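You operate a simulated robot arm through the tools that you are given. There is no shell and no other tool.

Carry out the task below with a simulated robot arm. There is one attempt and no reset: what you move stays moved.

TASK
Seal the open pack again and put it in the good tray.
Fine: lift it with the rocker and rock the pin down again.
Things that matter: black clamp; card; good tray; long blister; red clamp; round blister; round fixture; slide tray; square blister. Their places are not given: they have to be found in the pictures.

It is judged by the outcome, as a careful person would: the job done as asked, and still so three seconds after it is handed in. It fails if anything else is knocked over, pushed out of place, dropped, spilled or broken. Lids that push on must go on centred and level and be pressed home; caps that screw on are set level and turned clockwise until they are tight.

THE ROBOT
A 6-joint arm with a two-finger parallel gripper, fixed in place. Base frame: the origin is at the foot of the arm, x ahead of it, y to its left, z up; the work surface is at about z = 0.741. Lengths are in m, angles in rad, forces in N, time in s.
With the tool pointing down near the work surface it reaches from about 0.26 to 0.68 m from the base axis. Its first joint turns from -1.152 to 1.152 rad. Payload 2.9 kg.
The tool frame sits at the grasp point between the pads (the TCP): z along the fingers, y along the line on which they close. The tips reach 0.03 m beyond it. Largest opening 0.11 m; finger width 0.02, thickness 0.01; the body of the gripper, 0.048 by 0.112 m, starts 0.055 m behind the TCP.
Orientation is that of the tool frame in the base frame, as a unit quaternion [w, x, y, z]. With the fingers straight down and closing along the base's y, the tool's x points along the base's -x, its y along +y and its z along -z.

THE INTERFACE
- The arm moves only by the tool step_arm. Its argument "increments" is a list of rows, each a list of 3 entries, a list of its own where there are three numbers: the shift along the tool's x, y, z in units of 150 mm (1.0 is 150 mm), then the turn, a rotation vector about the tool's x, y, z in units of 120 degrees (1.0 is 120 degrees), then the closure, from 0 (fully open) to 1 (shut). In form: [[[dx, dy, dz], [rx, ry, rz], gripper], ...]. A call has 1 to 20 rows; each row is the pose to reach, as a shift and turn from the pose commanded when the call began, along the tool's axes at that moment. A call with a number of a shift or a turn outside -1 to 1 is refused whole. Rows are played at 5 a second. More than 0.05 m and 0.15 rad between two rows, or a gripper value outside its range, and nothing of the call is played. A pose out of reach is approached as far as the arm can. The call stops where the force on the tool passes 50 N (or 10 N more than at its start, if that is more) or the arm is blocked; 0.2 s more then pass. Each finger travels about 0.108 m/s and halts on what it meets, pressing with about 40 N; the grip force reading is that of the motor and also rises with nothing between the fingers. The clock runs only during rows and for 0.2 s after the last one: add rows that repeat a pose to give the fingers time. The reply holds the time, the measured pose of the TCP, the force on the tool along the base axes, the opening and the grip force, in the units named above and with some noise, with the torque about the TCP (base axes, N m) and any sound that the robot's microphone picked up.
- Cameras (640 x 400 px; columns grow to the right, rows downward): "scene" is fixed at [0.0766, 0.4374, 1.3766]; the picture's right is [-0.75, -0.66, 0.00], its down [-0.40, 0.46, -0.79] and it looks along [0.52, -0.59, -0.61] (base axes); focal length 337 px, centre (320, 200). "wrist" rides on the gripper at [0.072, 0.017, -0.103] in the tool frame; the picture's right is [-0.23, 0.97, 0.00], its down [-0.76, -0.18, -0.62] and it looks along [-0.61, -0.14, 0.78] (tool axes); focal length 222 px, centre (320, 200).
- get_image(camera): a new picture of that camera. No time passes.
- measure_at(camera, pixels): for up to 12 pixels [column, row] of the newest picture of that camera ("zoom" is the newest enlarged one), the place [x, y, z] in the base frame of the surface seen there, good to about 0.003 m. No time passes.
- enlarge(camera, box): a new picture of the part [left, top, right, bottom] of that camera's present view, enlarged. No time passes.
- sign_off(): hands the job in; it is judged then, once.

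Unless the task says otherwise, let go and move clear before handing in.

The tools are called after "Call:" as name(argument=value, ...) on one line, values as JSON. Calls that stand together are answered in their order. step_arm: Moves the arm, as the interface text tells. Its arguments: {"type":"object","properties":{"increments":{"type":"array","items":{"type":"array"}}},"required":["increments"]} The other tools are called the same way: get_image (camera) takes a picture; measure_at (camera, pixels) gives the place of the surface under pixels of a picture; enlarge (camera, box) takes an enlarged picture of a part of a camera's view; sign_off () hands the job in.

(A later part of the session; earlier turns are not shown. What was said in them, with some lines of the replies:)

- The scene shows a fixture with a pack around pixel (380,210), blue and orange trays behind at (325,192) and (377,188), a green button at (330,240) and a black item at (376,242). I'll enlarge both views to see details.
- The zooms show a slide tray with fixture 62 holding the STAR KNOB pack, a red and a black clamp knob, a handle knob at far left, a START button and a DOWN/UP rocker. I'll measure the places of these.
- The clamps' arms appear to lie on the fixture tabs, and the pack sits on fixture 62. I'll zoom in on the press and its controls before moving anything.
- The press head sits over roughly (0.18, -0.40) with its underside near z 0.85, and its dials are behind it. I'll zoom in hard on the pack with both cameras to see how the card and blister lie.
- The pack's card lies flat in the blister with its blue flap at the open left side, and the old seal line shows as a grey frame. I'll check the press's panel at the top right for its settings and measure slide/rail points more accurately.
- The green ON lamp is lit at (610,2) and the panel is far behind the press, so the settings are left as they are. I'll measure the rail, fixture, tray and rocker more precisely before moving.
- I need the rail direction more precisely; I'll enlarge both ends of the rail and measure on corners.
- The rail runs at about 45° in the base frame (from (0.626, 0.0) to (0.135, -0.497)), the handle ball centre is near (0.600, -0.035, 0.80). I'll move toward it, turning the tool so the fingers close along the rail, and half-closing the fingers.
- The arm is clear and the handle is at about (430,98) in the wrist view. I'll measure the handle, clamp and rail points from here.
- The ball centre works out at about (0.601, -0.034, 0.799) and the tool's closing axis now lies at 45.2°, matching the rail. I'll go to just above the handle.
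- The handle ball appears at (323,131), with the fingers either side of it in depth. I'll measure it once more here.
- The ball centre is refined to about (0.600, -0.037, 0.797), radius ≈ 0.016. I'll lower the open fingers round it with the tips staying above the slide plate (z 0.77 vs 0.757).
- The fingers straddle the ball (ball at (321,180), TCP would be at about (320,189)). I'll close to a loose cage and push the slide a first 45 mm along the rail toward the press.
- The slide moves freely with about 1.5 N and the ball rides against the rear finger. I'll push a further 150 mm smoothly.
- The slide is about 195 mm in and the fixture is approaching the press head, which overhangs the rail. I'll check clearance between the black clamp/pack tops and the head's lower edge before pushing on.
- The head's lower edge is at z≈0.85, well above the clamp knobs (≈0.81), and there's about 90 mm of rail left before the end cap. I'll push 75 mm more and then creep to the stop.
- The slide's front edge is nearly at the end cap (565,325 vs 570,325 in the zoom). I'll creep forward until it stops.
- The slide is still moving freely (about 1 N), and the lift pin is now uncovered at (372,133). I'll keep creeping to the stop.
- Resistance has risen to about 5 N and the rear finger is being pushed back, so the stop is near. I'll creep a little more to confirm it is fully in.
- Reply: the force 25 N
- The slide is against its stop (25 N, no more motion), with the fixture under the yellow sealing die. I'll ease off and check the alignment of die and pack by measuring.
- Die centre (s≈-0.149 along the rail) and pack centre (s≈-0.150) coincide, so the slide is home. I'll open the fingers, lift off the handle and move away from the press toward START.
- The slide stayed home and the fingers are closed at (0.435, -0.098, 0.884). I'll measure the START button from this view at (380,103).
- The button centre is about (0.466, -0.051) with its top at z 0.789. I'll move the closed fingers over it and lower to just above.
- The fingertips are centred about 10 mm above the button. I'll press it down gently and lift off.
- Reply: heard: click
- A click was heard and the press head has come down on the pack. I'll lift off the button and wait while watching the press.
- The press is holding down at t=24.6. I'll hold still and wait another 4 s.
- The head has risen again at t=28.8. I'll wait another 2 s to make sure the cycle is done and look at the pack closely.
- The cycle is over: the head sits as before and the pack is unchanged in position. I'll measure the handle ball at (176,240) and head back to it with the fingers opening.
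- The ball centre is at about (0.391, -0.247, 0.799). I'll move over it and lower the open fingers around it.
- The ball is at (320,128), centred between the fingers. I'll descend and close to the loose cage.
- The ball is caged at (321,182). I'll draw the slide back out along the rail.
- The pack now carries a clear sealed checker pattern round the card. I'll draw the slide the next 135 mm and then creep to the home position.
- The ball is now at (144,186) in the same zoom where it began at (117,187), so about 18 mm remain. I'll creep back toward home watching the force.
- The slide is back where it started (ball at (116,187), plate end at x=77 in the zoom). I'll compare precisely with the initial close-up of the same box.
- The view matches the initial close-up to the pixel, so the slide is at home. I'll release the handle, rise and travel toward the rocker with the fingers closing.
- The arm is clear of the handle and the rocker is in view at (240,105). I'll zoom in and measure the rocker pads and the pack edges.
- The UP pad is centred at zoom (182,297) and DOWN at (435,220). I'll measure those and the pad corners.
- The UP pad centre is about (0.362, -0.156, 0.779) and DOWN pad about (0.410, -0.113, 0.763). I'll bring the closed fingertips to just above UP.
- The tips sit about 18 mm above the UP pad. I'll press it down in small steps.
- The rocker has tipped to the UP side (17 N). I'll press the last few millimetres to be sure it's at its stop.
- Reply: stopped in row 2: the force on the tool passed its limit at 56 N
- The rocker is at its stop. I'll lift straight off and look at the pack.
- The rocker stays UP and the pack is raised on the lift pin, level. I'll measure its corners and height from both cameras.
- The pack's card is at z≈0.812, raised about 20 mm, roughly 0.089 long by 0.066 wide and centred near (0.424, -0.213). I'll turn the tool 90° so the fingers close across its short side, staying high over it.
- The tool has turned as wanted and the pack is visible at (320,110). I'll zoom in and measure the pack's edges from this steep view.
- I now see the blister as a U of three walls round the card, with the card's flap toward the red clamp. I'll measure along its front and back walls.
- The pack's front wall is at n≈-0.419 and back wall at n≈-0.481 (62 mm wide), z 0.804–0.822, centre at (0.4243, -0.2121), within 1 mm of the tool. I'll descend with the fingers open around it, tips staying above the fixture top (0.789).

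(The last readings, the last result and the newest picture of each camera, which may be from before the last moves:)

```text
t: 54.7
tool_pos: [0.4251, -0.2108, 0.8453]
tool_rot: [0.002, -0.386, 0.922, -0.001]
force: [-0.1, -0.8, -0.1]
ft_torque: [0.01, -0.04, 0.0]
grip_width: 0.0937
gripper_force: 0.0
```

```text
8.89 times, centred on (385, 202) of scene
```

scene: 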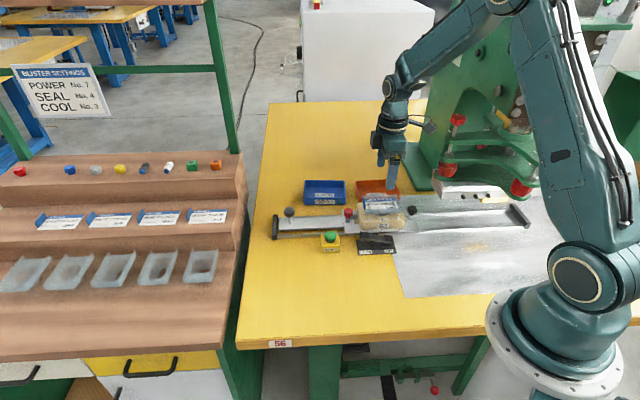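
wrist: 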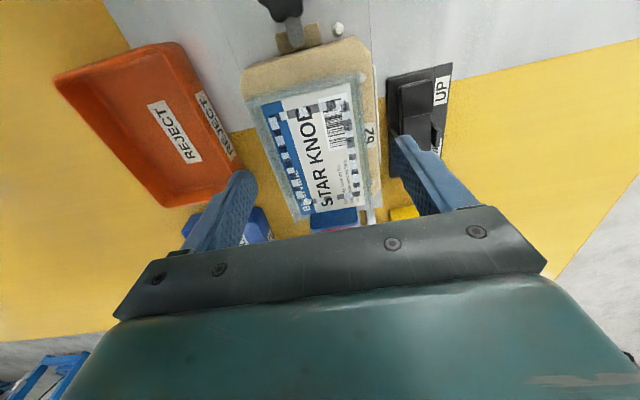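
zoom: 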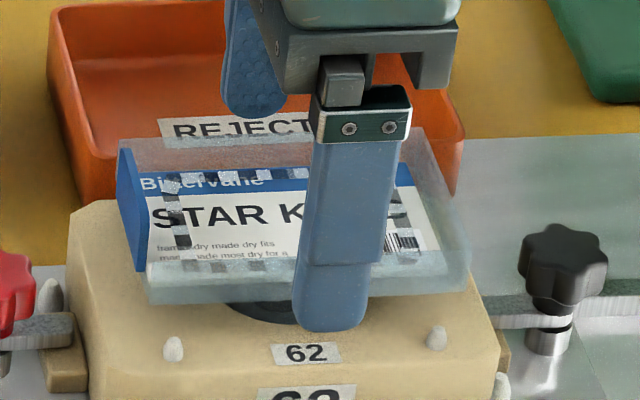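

The front finger hangs clear in front of the pack and the tool is centred (n≈-0.450). I'll lower the last 19 mm and close gently in steps.

Call:
step_arm(increments=[[[0, 0, 0.05], [0, 0, 0], 0.15], [[0, 0, 0.1], [0, 0, 0], 0.15], [[0, 0, 0.125], [0, 0, 0], 0.15], [[0, 0, 0.125], [0, 0, 0], 0.25], [[0, 0, 0.125], [0, 0, 0], 0.32], [[0, 0, 0.125], [0, 0, 0], 0.38], [[0, 0, 0.125], [0, 0, 0], 0.41], [[0, 0, 0.125], [0, 0, 0], 0.43], [[0, 0, 0.125], [0, 0, 0], 0.45], [[0, 0, 0.125], [0, 0, 0], 0.47]])

Call:
get_image(camera="wrist")

Call:
enlarge(camera="scene", box=[350, 180, 420, 225])

```text
t: 56.9
tool_pos: [0.4227, -0.2123, 0.826]
tool_rot: [0.0, -0.386, 0.923, -0.001]
force: [-0.1, 0.5, 0.1]
ft_torque: [0.02, 0.0, 0.03]
grip_width: 0.0608
gripper_force: 39.3
```

```text
taken
```

wrist: 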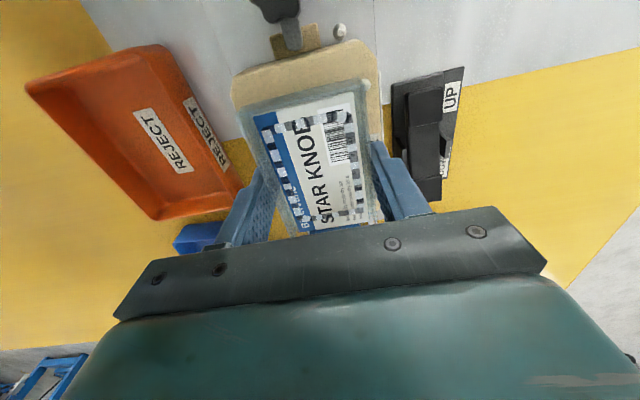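

```text
8.89 times, centred on (385, 202) of scene
```

zoom: 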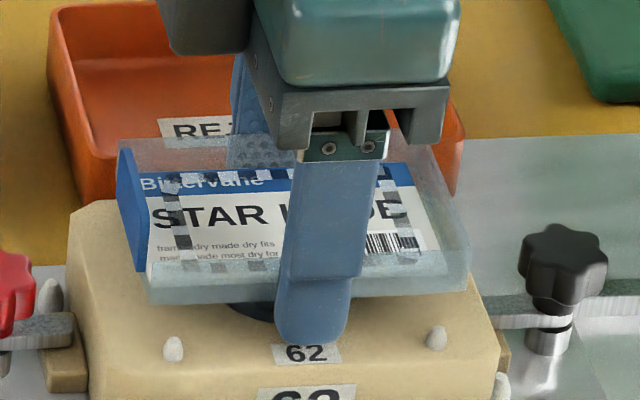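

The pack is gripped at 0.061 m with 39 N and hasn't shifted. I'll lift it straight off the pin slowly.

Call:
step_arm(increments=[[[0, 0, -0.03], [0, 0, 0], 0.5], [[0, 0, -0.08], [0, 0, 0], 0.5], [[0, 0, -0.15], [0, 0, 0], 0.5], [[0, 0, -0.25], [0, 0, 0], 0.5], [[0, 0, -0.35], [0, 0, 0], 0.5], [[0, 0, -0.45], [0, 0, 0], 0.5], [[0, 0, -0.5], [0, 0, 0], 0.5]])

Call:
get_image(camera="wrist")

Call:
enlarge(camera="scene", box=[330, 140, 440, 225])

```text
t: 58.5
tool_pos: [0.4245, -0.2114, 0.901]
tool_rot: [0.002, -0.385, 0.923, -0.001]
force: [-0.1, -0.7, -0.8]
ft_torque: [-0.03, 0.02, -0.02]
grip_width: 0.0609
gripper_force: 40.5
```

```text
taken
```

wrist: 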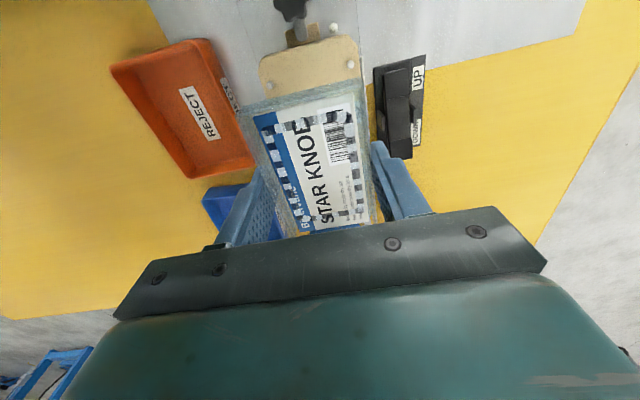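

```text
4.71 times, centred on (385, 182) of scene
```

zoom: 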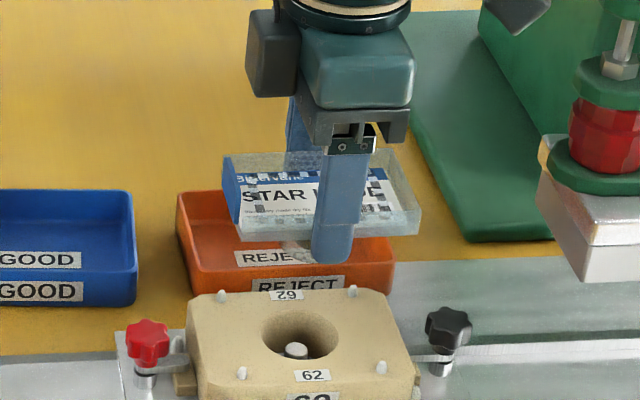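

The pack came off cleanly and the empty round fixture with its pin is visible at (305,345). I'll zoom on the held pack to see how far the blister bubble hangs below.

Call:
enlarge(camera="scene", box=[365, 165, 425, 203])

Call:
measure_at(camera="zoom", pixels=[[200, 260], [150, 300], [210, 290], [290, 310], [420, 260], [420, 200]])

Call:
enlarge(camera="scene", box=[295, 170, 355, 210])

Call:
measure_at(camera="zoom", pixels=[[120, 105], [515, 110], [528, 275], [110, 270], [115, 340], [525, 340], [320, 275], [320, 103], [520, 190], [113, 190], [320, 220], [320, 170]])

```text
10.53 times, centred on (395, 184) of scene
```

zoom: 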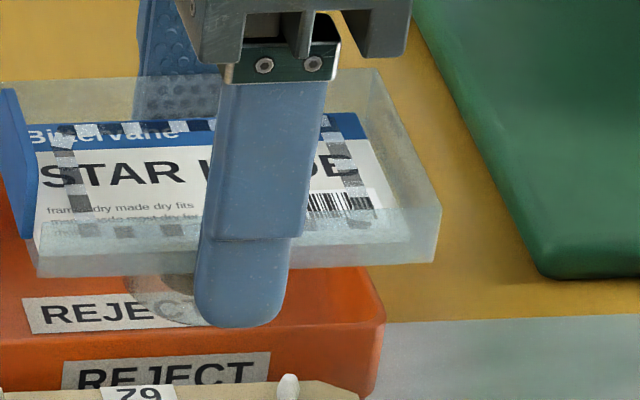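

```text
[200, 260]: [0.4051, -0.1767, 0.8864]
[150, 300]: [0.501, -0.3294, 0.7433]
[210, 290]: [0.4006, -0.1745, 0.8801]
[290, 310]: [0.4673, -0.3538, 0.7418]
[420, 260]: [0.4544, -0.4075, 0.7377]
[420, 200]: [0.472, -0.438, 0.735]
```

```text
10.00 times, centred on (325, 190) of scene
```

zoom: 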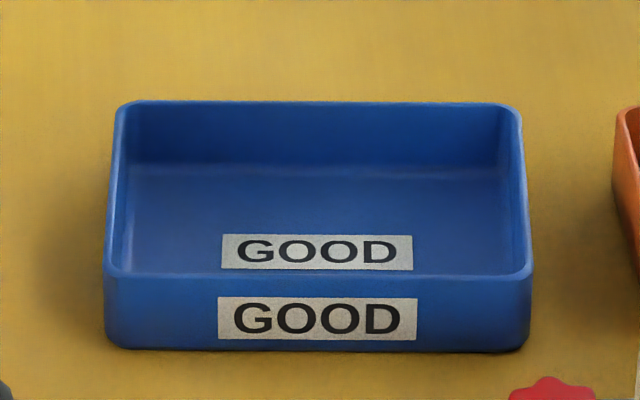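

```text
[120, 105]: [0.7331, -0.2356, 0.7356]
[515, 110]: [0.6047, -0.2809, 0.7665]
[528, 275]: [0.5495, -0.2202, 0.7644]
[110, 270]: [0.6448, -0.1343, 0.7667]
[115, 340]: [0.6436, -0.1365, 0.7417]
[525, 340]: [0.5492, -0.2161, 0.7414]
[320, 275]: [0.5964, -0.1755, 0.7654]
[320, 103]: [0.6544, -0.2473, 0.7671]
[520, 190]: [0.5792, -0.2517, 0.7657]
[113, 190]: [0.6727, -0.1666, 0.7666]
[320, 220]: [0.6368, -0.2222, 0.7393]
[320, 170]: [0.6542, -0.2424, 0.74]
```

The tray centre works out at about (0.626, -0.210), rim z 0.766, floor 0.740, with inner size about 0.12 x 0.085. The pin top now visible in the cavity gives the height of the bubble's underside when lifted, so I'll measure it.

Call:
enlarge(camera="scene", box=[350, 195, 420, 240])

Call:
measure_at(camera="zoom", pixels=[[277, 203], [277, 198], [272, 202], [283, 202], [277, 208], [277, 150], [300, 290], [200, 160]])

```text
8.89 times, centred on (385, 218) of scene
```

zoom: 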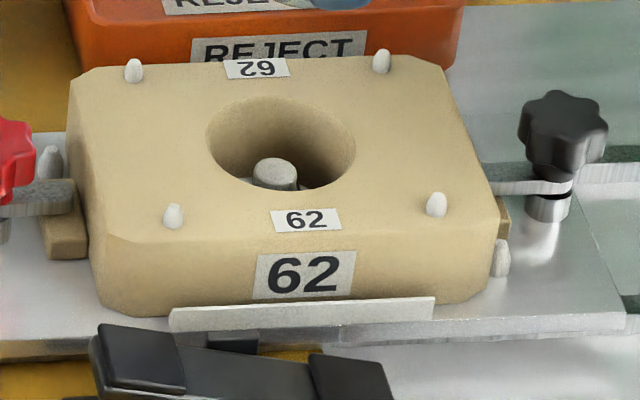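

```text
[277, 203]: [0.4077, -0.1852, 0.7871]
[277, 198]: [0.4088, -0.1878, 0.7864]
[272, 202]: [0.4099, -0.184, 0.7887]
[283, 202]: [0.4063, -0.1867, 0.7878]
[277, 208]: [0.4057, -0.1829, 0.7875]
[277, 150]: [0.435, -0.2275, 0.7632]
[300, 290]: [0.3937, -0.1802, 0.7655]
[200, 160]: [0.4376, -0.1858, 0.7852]
```

The pin's top is at zoom (275,168); I'll measure it there.

Call:
measure_at(camera="zoom", pixels=[[275, 168], [272, 164], [280, 166], [268, 172], [275, 180], [285, 168], [280, 115], [180, 215], [438, 205]])

```text
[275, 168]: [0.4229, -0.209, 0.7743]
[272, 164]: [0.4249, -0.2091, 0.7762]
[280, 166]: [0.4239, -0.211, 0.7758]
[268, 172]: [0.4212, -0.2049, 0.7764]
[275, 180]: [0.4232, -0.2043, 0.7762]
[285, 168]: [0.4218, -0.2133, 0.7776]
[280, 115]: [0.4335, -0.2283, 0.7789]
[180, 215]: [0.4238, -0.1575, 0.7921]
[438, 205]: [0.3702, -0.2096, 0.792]
```

The bubble's underside is 50 mm below the TCP, i.e. 20 mm below the fingertips, so the pack can be set nearly on the tray floor with the tips at rim level. I'll carry it level over to the GOOD tray, turning 4° to match the tray.

Call:
step_arm(increments=[[[-0.03, -0.03, 0], [0, 0, 0.003], 0.5], [[-0.09, -0.09, 0], [0, 0, 0.006], 0.5], [[-0.17, -0.17, 0], [0, 0, 0.009], 0.5], [[-0.26, -0.26, 0], [0, 0, 0.012], 0.5], [[-0.36, -0.36, 0], [0, 0, 0.015], 0.5], [[-0.46, -0.46, 0], [0, 0, 0.018], 0.5], [[-0.56, -0.56, 0], [0, 0, 0.021], 0.5], [[-0.66, -0.66, 0], [0, 0, 0.024], 0.5], [[-0.76, -0.76, 0], [0, 0, 0.027], 0.5], [[-0.84, -0.845, 0], [0, 0, 0.03], 0.5], [[-0.91, -0.915, 0], [0, 0, 0.033], 0.5], [[-0.947, -0.95, 0], [0, 0, 0.034], 0.5], [[-0.947, -0.95, 0], [0, 0, 0.034], 0.5]])

Call:
get_image(camera="wrist")

Call:
enlarge(camera="scene", box=[270, 120, 390, 215])

```text
t: 61.3
tool_pos: [0.6251, -0.2105, 0.9007]
tool_rot: [0.001, -0.352, 0.936, 0.0]
force: [-0.3, 0.0, -0.5]
ft_torque: [0.03, 0.0, -0.01]
grip_width: 0.0609
gripper_force: 40.2
```

```text
taken
```

wrist: 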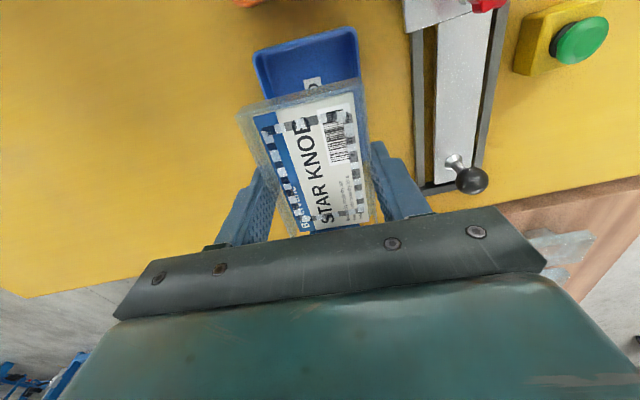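

```text
4.21 times, centred on (330, 168) of scene
```

zoom: 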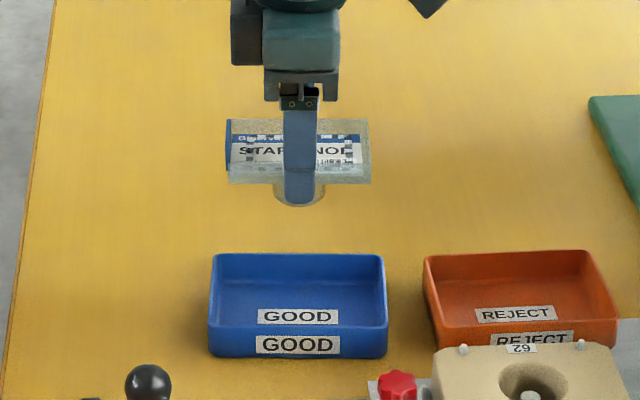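

The pack is over the tray; yaw now matches (41.2°). I'll lower to just above the rim and check the alignment.

Call:
step_arm(increments=[[[0, 0, 0.08], [0, 0, 0], 0.5], [[0, 0, 0.18], [0, 0, 0], 0.5], [[0, 0, 0.28], [0, 0, 0], 0.5], [[0, 0, 0.38], [0, 0, 0], 0.5], [[0, 0, 0.45], [0, 0, 0], 0.5], [[0, 0, 0.48], [0, 0, 0], 0.5], [[0, 0, 0.48], [0, 0, 0], 0.5]])

Call:
get_image(camera="wrist")

Call:
enlarge(camera="scene", box=[290, 150, 370, 210])

Call:
enlarge(camera="wrist", box=[210, 20, 440, 250])

```text
t: 62.9
tool_pos: [0.6247, -0.2104, 0.827]
tool_rot: [0.001, -0.353, 0.936, -0.001]
force: [-0.3, 0.2, -0.4]
ft_torque: [0.04, -0.01, 0.01]
grip_width: 0.0609
gripper_force: 40.1
```

```text
taken
```

wrist: 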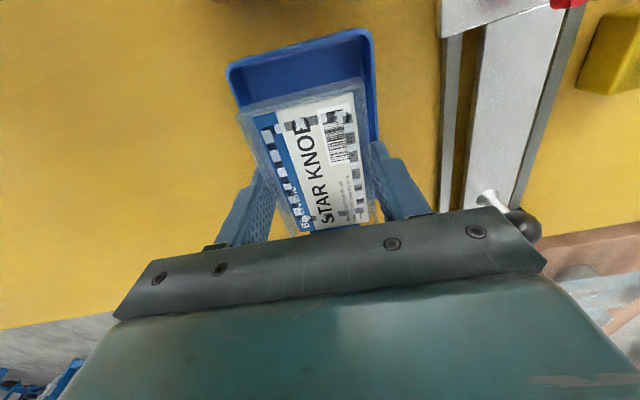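

```text
6.67 times, centred on (330, 180) of scene
```

zoom: 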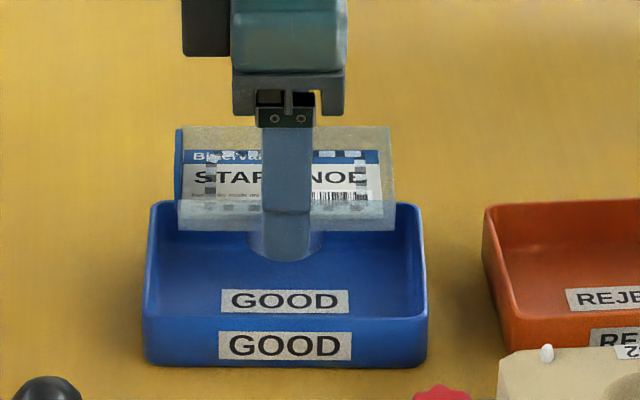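

```text
1.74 times, centred on (325, 135) of wrist
```

zoom: 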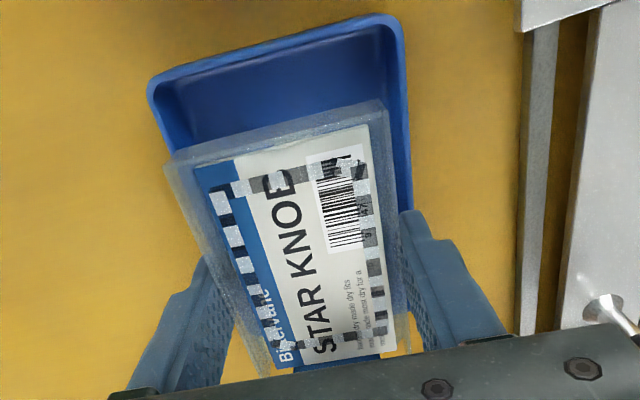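

Along the rail direction the pack is centred on the tray (x≈285 in the zoom for both). I'll measure the tray rim from the wrist view to check the other direction.

Call:
measure_at(camera="wrist", pixels=[[229, 70], [368, 34], [374, 90], [375, 120], [237, 92], [241, 103], [300, 48], [372, 70], [232, 78]])

Call:
measure_at(camera="scene", pixels=[[304, 197], [330, 198], [346, 198], [353, 185], [309, 181], [350, 182], [306, 190], [320, 188], [340, 188]])

```text
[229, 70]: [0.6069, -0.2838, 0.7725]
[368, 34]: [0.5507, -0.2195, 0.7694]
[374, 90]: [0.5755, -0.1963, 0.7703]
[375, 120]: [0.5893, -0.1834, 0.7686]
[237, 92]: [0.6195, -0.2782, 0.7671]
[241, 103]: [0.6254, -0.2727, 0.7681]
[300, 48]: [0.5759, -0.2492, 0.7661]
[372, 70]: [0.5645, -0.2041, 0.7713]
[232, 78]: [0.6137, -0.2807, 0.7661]
```

```text
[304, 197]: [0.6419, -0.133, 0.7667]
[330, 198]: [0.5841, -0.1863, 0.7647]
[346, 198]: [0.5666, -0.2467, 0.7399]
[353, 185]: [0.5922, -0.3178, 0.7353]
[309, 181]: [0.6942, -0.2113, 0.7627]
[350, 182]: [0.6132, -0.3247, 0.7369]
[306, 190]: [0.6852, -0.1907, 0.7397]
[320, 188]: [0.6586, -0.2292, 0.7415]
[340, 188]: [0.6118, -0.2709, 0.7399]
```

The tray's centre is 1.5 mm further back than the TCP, so I'll correct that while lowering until the tips are level with the rim (TCP 0.795, bubble about 4–5 mm off the floor).

Call:
step_arm(increments=[[[-0.008, -0.01, 0], [0, 0, 0], 0.5], [[-0.008, -0.01, 0.05], [0, 0, 0], 0.5], [[-0.008, -0.01, 0.1], [0, 0, 0], 0.5], [[-0.008, -0.01, 0.15], [0, 0, 0], 0.5], [[-0.008, -0.01, 0.185], [0, 0, 0], 0.5], [[-0.008, -0.01, 0.205], [0, 0, 0], 0.5], [[-0.008, -0.01, 0.205], [0, 0, 0], 0.5]])

Call:
get_image(camera="wrist")

Call:
enlarge(camera="scene", box=[290, 150, 370, 210])

Call:
enlarge(camera="wrist", box=[210, 20, 440, 250])

```text
t: 64.5
tool_pos: [0.6274, -0.2113, 0.7981]
tool_rot: [0.001, -0.353, 0.935, 0.0]
force: [-0.7, 0.5, -0.3]
ft_torque: [-0.01, 0.01, 0.02]
grip_width: 0.0607
gripper_force: 39.9
```

```text
taken
```

wrist: 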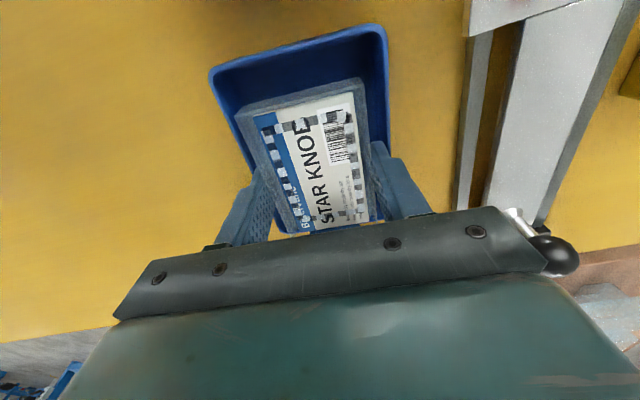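

```text
6.67 times, centred on (330, 180) of scene
```

zoom: 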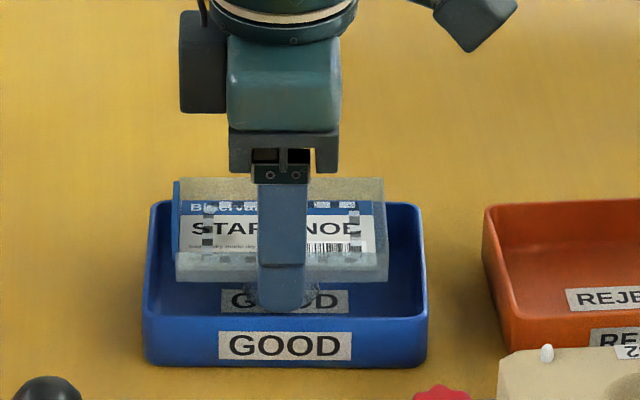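

```text
1.74 times, centred on (325, 135) of wrist
```

zoom: 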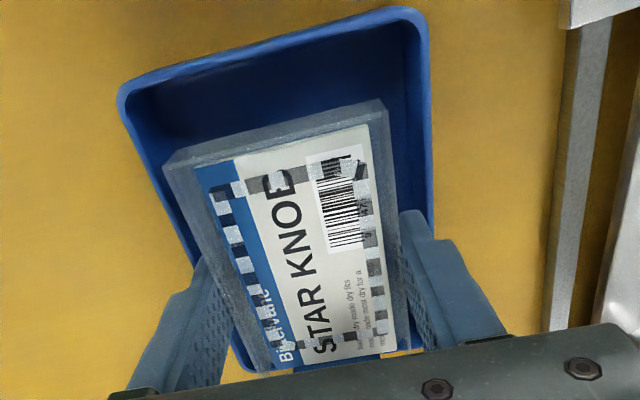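

The tips are level with the rim. I'll zoom on each fingertip to judge their clearance to the tray walls.

Call:
enlarge(camera="wrist", box=[345, 110, 435, 220])

Call:
enlarge(camera="wrist", box=[210, 130, 310, 250])

Call:
enlarge(camera="scene", box=[305, 180, 345, 208])

```text
3.64 times, centred on (390, 165) of wrist
```

zoom: 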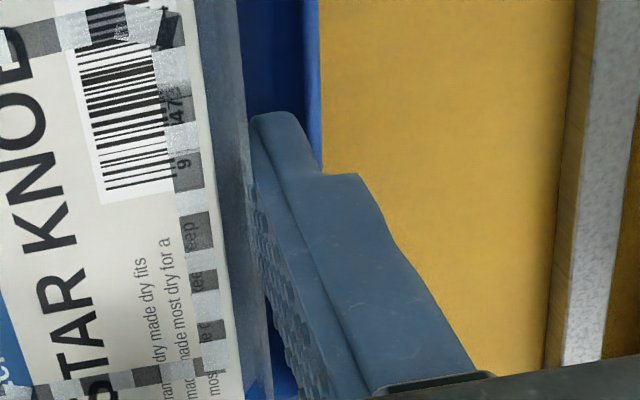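

```text
3.33 times, centred on (260, 190) of wrist
```

zoom: 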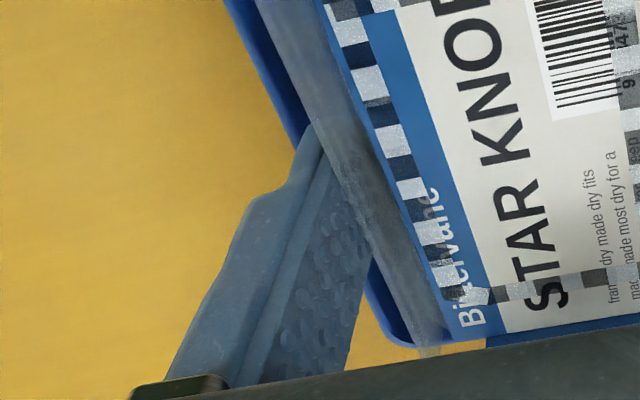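

```text
14.29 times, centred on (325, 194) of scene
```

zoom: 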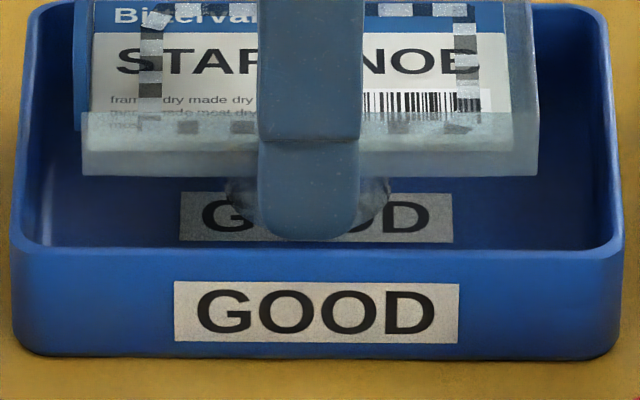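

The fingertips just clear the rim laterally, so I won't go deeper; the bubble is only a few millimetres off the tray floor. I'll open very slightly in small steps to let the pack settle.

Call:
step_arm(increments=[[[0, 0, 0], [0, 0, 0], 0.47], [[0, 0, 0], [0, 0, 0], 0.455], [[0, 0, 0], [0, 0, 0], 0.447], [[0, 0, 0], [0, 0, 0], 0.443], [[0, 0, 0], [0, 0, 0], 0.439], [[0, 0, 0], [0, 0, 0], 0.435], [[0, 0, 0], [0, 0, 0], 0.431], [[0, 0, 0], [0, 0, 0], 0.427], [[0, 0, 0], [0, 0, 0], 0.427]])

Call:
get_image(camera="wrist")

Call:
enlarge(camera="scene", box=[290, 150, 370, 210])

```text
t: 66.5
tool_pos: [0.6283, -0.2108, 0.7987]
tool_rot: [0.001, -0.353, 0.936, -0.001]
force: [0.8, 0.0, 0.4]
ft_torque: [0.02, 0.0, 0.03]
grip_width: 0.0626
gripper_force: 0.0
```

```text
taken
```

wrist: 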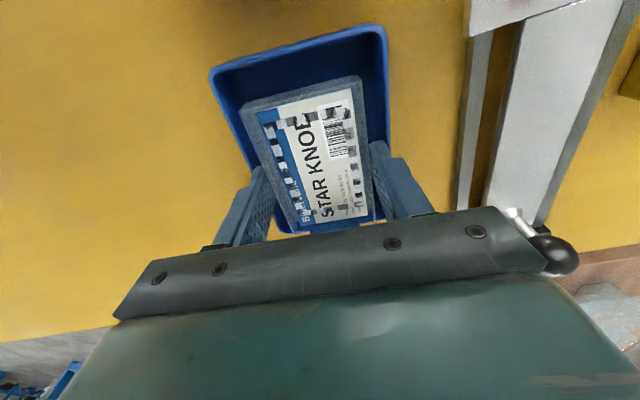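

```text
6.67 times, centred on (330, 180) of scene
```

zoom: 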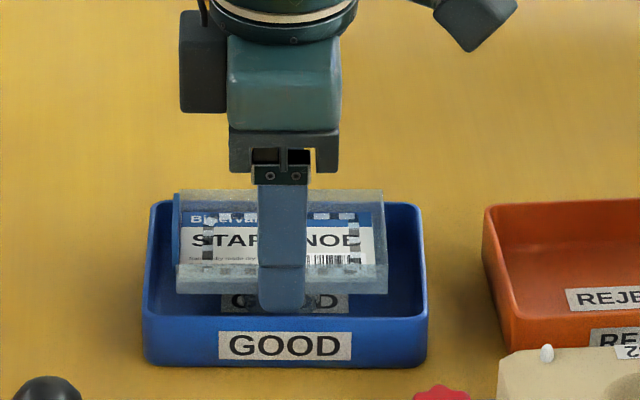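

The pack has settled level in the GOOD tray. I'll lift a few millimetres, widen the fingers above the rim and then withdraw straight up.

Call:
step_arm(increments=[[[0, 0, -0.015], [0, 0, 0], 0.427], [[0, 0, -0.03], [0, 0, 0], 0.42], [[0, 0, -0.045], [0, 0, 0], 0.4], [[0, 0, -0.06], [0, 0, 0], 0.37], [[0, 0, -0.08], [0, 0, 0], 0.33], [[0, 0, -0.12], [0, 0, 0], 0.3], [[0, 0, -0.2], [0, 0, 0], 0.3], [[0, 0, -0.32], [0, 0, 0], 0.3], [[0, 0, -0.5], [0, 0, 0], 0.3], [[0, 0, -0.7], [0, 0, 0], 0.3], [[0, 0, -0.7], [0, 0, 0], 0.3]])

Call:
get_image(camera="wrist")

Call:
enlarge(camera="scene", box=[290, 150, 370, 210])

```text
t: 68.9
tool_pos: [0.626, -0.2114, 0.9035]
tool_rot: [0.001, -0.352, 0.936, 0.001]
force: [0.4, -0.3, -0.7]
ft_torque: [0.01, 0.0, 0.01]
grip_width: 0.077
gripper_force: 0.0
```

```text
taken
```

wrist: 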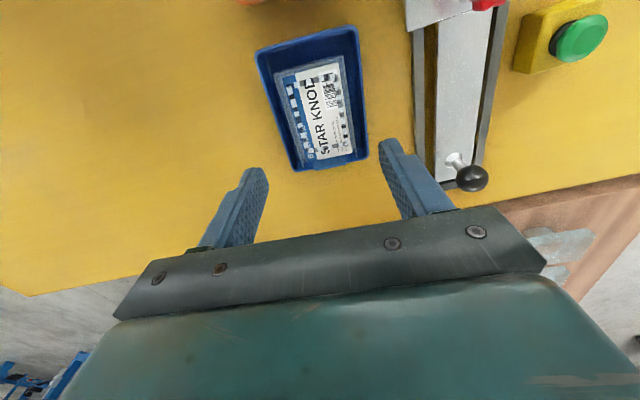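

```text
6.67 times, centred on (330, 180) of scene
```

zoom: 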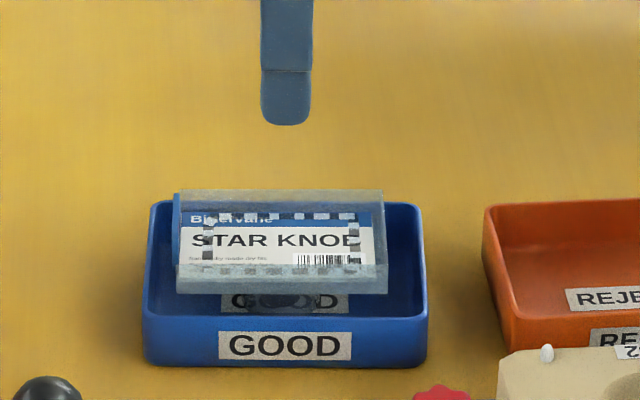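

The pack sits level and centred in the GOOD tray, and the fingers are clear. Next I'll close the fingers and travel at height toward the DOWN pad of the rocker.

Call:
step_arm(increments=[[[0.04, 0.1, 0], [0, 0, 0], 0.5], [[0.1, 0.23, 0], [0, 0, 0], 0.8], [[0.16, 0.36, 0], [0, 0, 0], 1.0], [[0.22, 0.5, 0], [0, 0, 0], 1.0], [[0.29, 0.64, 0], [0, 0, 0], 1.0], [[0.35, 0.78, 0], [0, 0, 0], 1.0], [[0.41, 0.92, 0], [0, 0, 0], 1.0], [[0.45, 1.0, 0], [0, 0, 0], 1.0], [[0.45, 1.0, 0], [0, 0, 0], 1.0]])

Call:
get_image(camera="wrist")

Call:
enlarge(camera="scene", box=[340, 215, 420, 265])

Call:
measure_at(camera="zoom", pixels=[[195, 118], [180, 110], [215, 125], [200, 130], [345, 145]])

```text
t: 70.9
tool_pos: [0.4772, -0.1418, 0.9027]
tool_rot: [0.0, -0.353, 0.936, -0.001]
force: [-0.5, -0.3, 0.5]
ft_torque: [-0.01, -0.03, -0.01]
grip_width: 0.0
gripper_force: 37.9
```

```text
taken
```

wrist: 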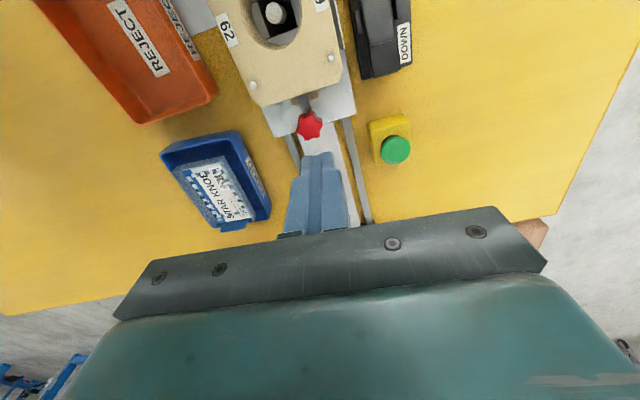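

```text
8.00 times, centred on (380, 240) of scene
```

zoom: 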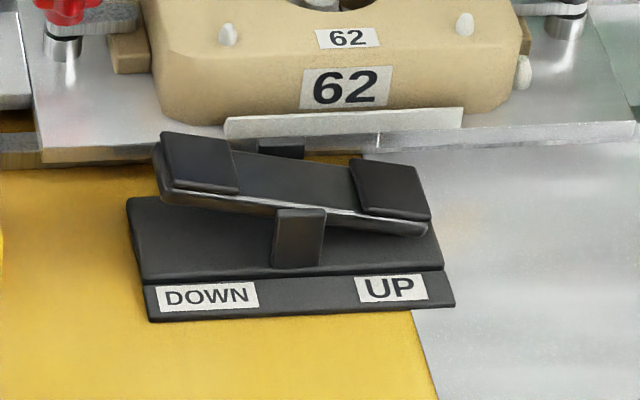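

```text
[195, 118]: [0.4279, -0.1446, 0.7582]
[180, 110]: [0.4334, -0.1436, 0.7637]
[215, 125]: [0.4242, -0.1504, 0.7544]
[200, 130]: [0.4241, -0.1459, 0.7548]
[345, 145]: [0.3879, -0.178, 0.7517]
```

The rocker's DOWN pad is at zoom (198,163), raised. I'll measure it.

Call:
measure_at(camera="zoom", pixels=[[198, 163], [172, 145], [222, 155], [185, 182], [230, 185], [388, 190], [290, 180]])

Call:
measure_at(camera="wrist", pixels=[[376, 60], [370, 50], [385, 65], [373, 70]])

```text
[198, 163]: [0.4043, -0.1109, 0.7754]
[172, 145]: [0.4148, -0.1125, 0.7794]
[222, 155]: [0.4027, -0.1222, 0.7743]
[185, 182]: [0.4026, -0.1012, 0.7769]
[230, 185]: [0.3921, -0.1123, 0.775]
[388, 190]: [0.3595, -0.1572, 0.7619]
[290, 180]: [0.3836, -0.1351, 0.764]
```

```text
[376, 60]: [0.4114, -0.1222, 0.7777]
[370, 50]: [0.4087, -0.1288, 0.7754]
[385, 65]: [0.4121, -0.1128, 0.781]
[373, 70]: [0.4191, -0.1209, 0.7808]
```

The DOWN pad centre is about (0.408, -0.113, 0.777). I'll move the closed tips to about 13 mm above it.

Call:
step_arm(increments=[[[0.06, 0.13, 0], [0, 0, 0], 1.0], [[0.13, 0.27, 0], [0, 0, 0], 1.0], [[0.19, 0.4, 0.1], [0, 0, 0], 1.0], [[0.22, 0.449, 0.22], [0, 0, 0], 1.0], [[0.22, 0.449, 0.36], [0, 0, 0], 1.0], [[0.22, 0.449, 0.48], [0, 0, 0], 1.0], [[0.22, 0.449, 0.53], [0, 0, 0], 1.0], [[0.22, 0.449, 0.53], [0, 0, 0], 1.0]])

Call:
get_image(camera="wrist")

Call:
enlarge(camera="scene", box=[330, 190, 420, 260])

```text
t: 72.7
tool_pos: [0.4087, -0.1136, 0.8239]
tool_rot: [0.002, -0.352, 0.936, -0.001]
force: [0.7, -0.4, -0.3]
ft_torque: [-0.01, 0.01, 0.0]
grip_width: 0.0002
gripper_force: 38.0
```

```text
taken
```

wrist: 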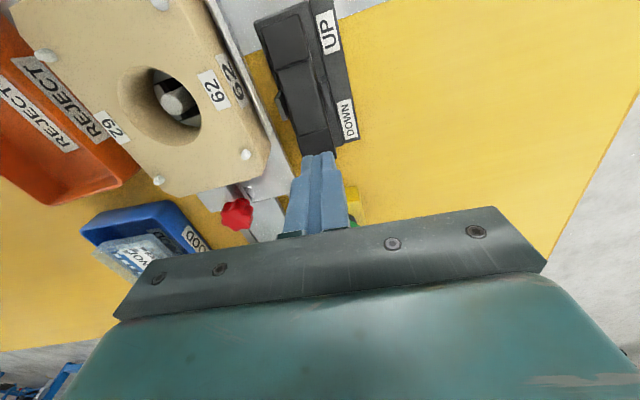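

```text
5.71 times, centred on (375, 225) of scene
```

zoom: 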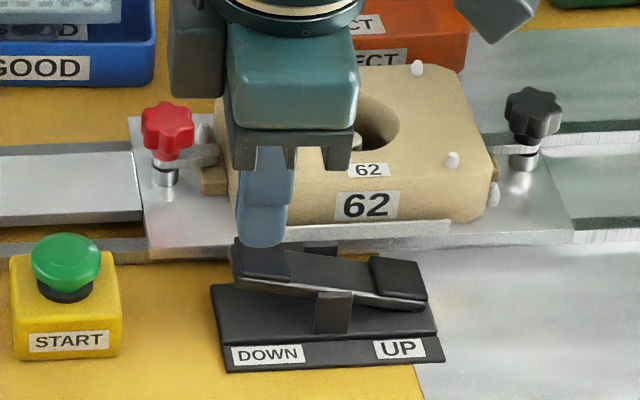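

The tips are centred over the DOWN pad. I'll press it down in small steps to its stop.

Call:
step_arm(increments=[[[0, 0, 0.05], [0, 0, 0], 1.0], [[0, 0, 0.09], [0, 0, 0], 1.0], [[0, 0, 0.115], [0, 0, 0], 1.0], [[0, 0, 0.14], [0, 0, 0], 1.0], [[0, 0, 0.16], [0, 0, 0], 1.0], [[0, 0, 0.175], [0, 0, 0], 1.0], [[0, 0, 0.187], [0, 0, 0], 1.0]])

Call:
enlarge(camera="scene", box=[330, 190, 420, 260])

```text
t: 74.3
tool_pos: [0.4087, -0.1132, 0.7962]
tool_rot: [0.001, -0.352, 0.936, -0.001]
force: [-1.1, 1.9, 11.5]
ft_torque: [-0.04, 0.14, -0.04]
grip_width: 0.0
gripper_force: 37.6
```

```text
5.71 times, centred on (375, 225) of scene
```

zoom: 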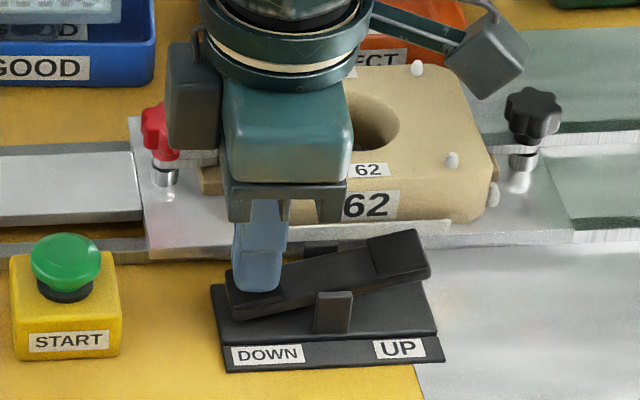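

The rocker has tipped back to DOWN (11.5 N). I'll press a hair more to its stop, then lift well clear.

Call:
step_arm(increments=[[[0, 0, 0.008], [0, 0, 0], 1.0], [[0, 0, 0.014], [0, 0, 0], 1.0]])

Call:
step_arm(increments=[[[0, 0, -0.06], [0, 0, 0], 1.0], [[0, 0, -0.2], [0, 0, 0], 1.0], [[0, 0, -0.4], [0, 0, 0], 1.0], [[0, 0, -0.6], [0, 0, 0], 1.0], [[0, 0, -0.8], [0, 0, 0], 1.0], [[0, 0, -1.0], [0, 0, 0], 1.0], [[0, 0, -1.0], [0, 0, 0], 1.0]])

Call:
get_image(camera="scene")

Call:
enlarge(camera="scene", box=[260, 165, 420, 265])

Call:
enlarge(camera="scene", box=[350, 195, 420, 240])

```text
t: 74.9
tool_pos: [0.409, -0.1131, 0.7951]
tool_rot: [0.002, -0.353, 0.936, -0.001]
force: [-7.1, 4.1, 48.4]
ft_torque: [-0.19, 0.59, -0.08]
grip_width: 0.0
gripper_force: 38.0
```

```text
t: 76.5
tool_pos: [0.4092, -0.1158, 0.9422]
tool_rot: [0.0, -0.352, 0.936, 0.0]
force: [0.5, 0.8, -0.1]
ft_torque: [0.0, 0.04, -0.03]
grip_width: 0.0
gripper_force: 38.1
```

```text
taken
```

scene: 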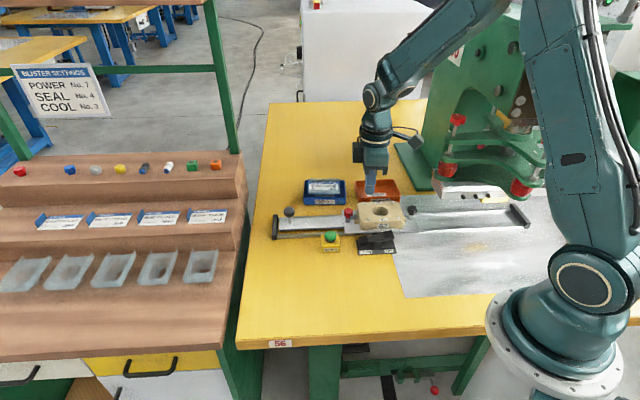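

```text
4.00 times, centred on (340, 215) of scene
```

zoom: 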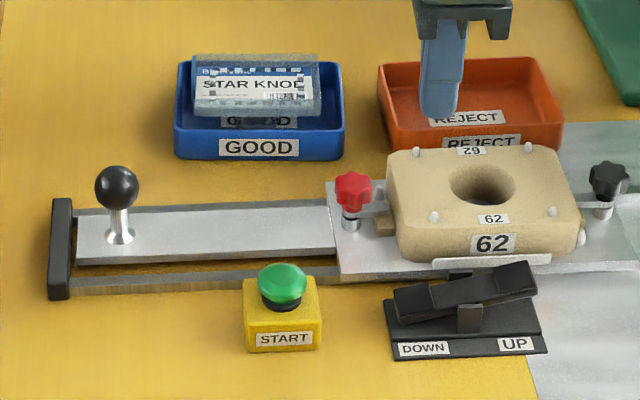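

```text
8.89 times, centred on (385, 218) of scene
```

zoom: 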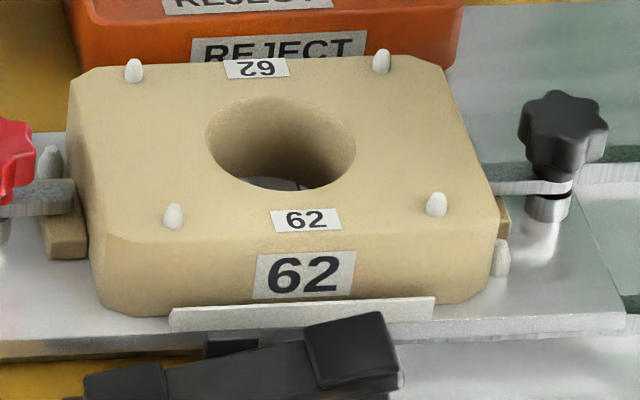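

The rocker is back at DOWN, the pin has dropped in the cavity, the slide is home and the pack sits in GOOD. One last close look at the pack before handing in.

Call:
enlarge(camera="scene", box=[295, 170, 355, 210])

Call:
get_image(camera="wrist")

```text
10.00 times, centred on (325, 190) of scene
```

zoom: 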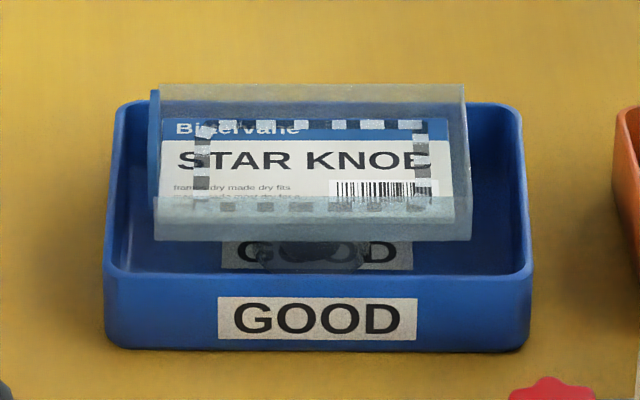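

```text
taken
```

wrist: 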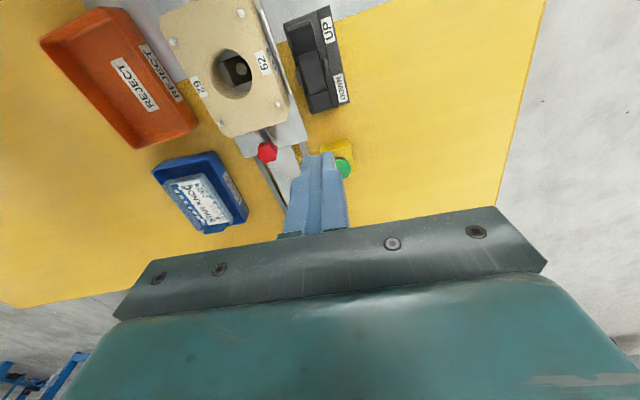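

The pack rests level on its bubble inside the GOOD tray, with the knob inside and the seal pattern complete. The pin is down, nothing else has moved, and the gripper is clear, so I'm handing in.

Call:
sign_off()

```text
The job is handed in.
```

The STAR KNOB pack has been sealed again and is in the GOOD tray, resting level and centred. The job is handed in; no verdict has come back.

- **Sealing:** I pushed the slide tray to its stop under the press and pressed START. The head came down and rose again. A clear seal pattern now runs round the card. I didn't touch the press settings, because the dials are behind the press and out of reach.
- **Lifting and placing:** With the slide back at its starting position, I rocked the pin UP and lifted the pack off it. I set it in the GOOD tray. The fingertips could not safely go below the tray rim, so I let it settle the last few millimetres by opening the fingers slowly.
- **Finishing:** I rocked the pin DOWN again, and it can be seen lowered in the round fixture. The fixture, the two clamps, the reject tray and the START button are where they were, and the gripper is clear of everything.
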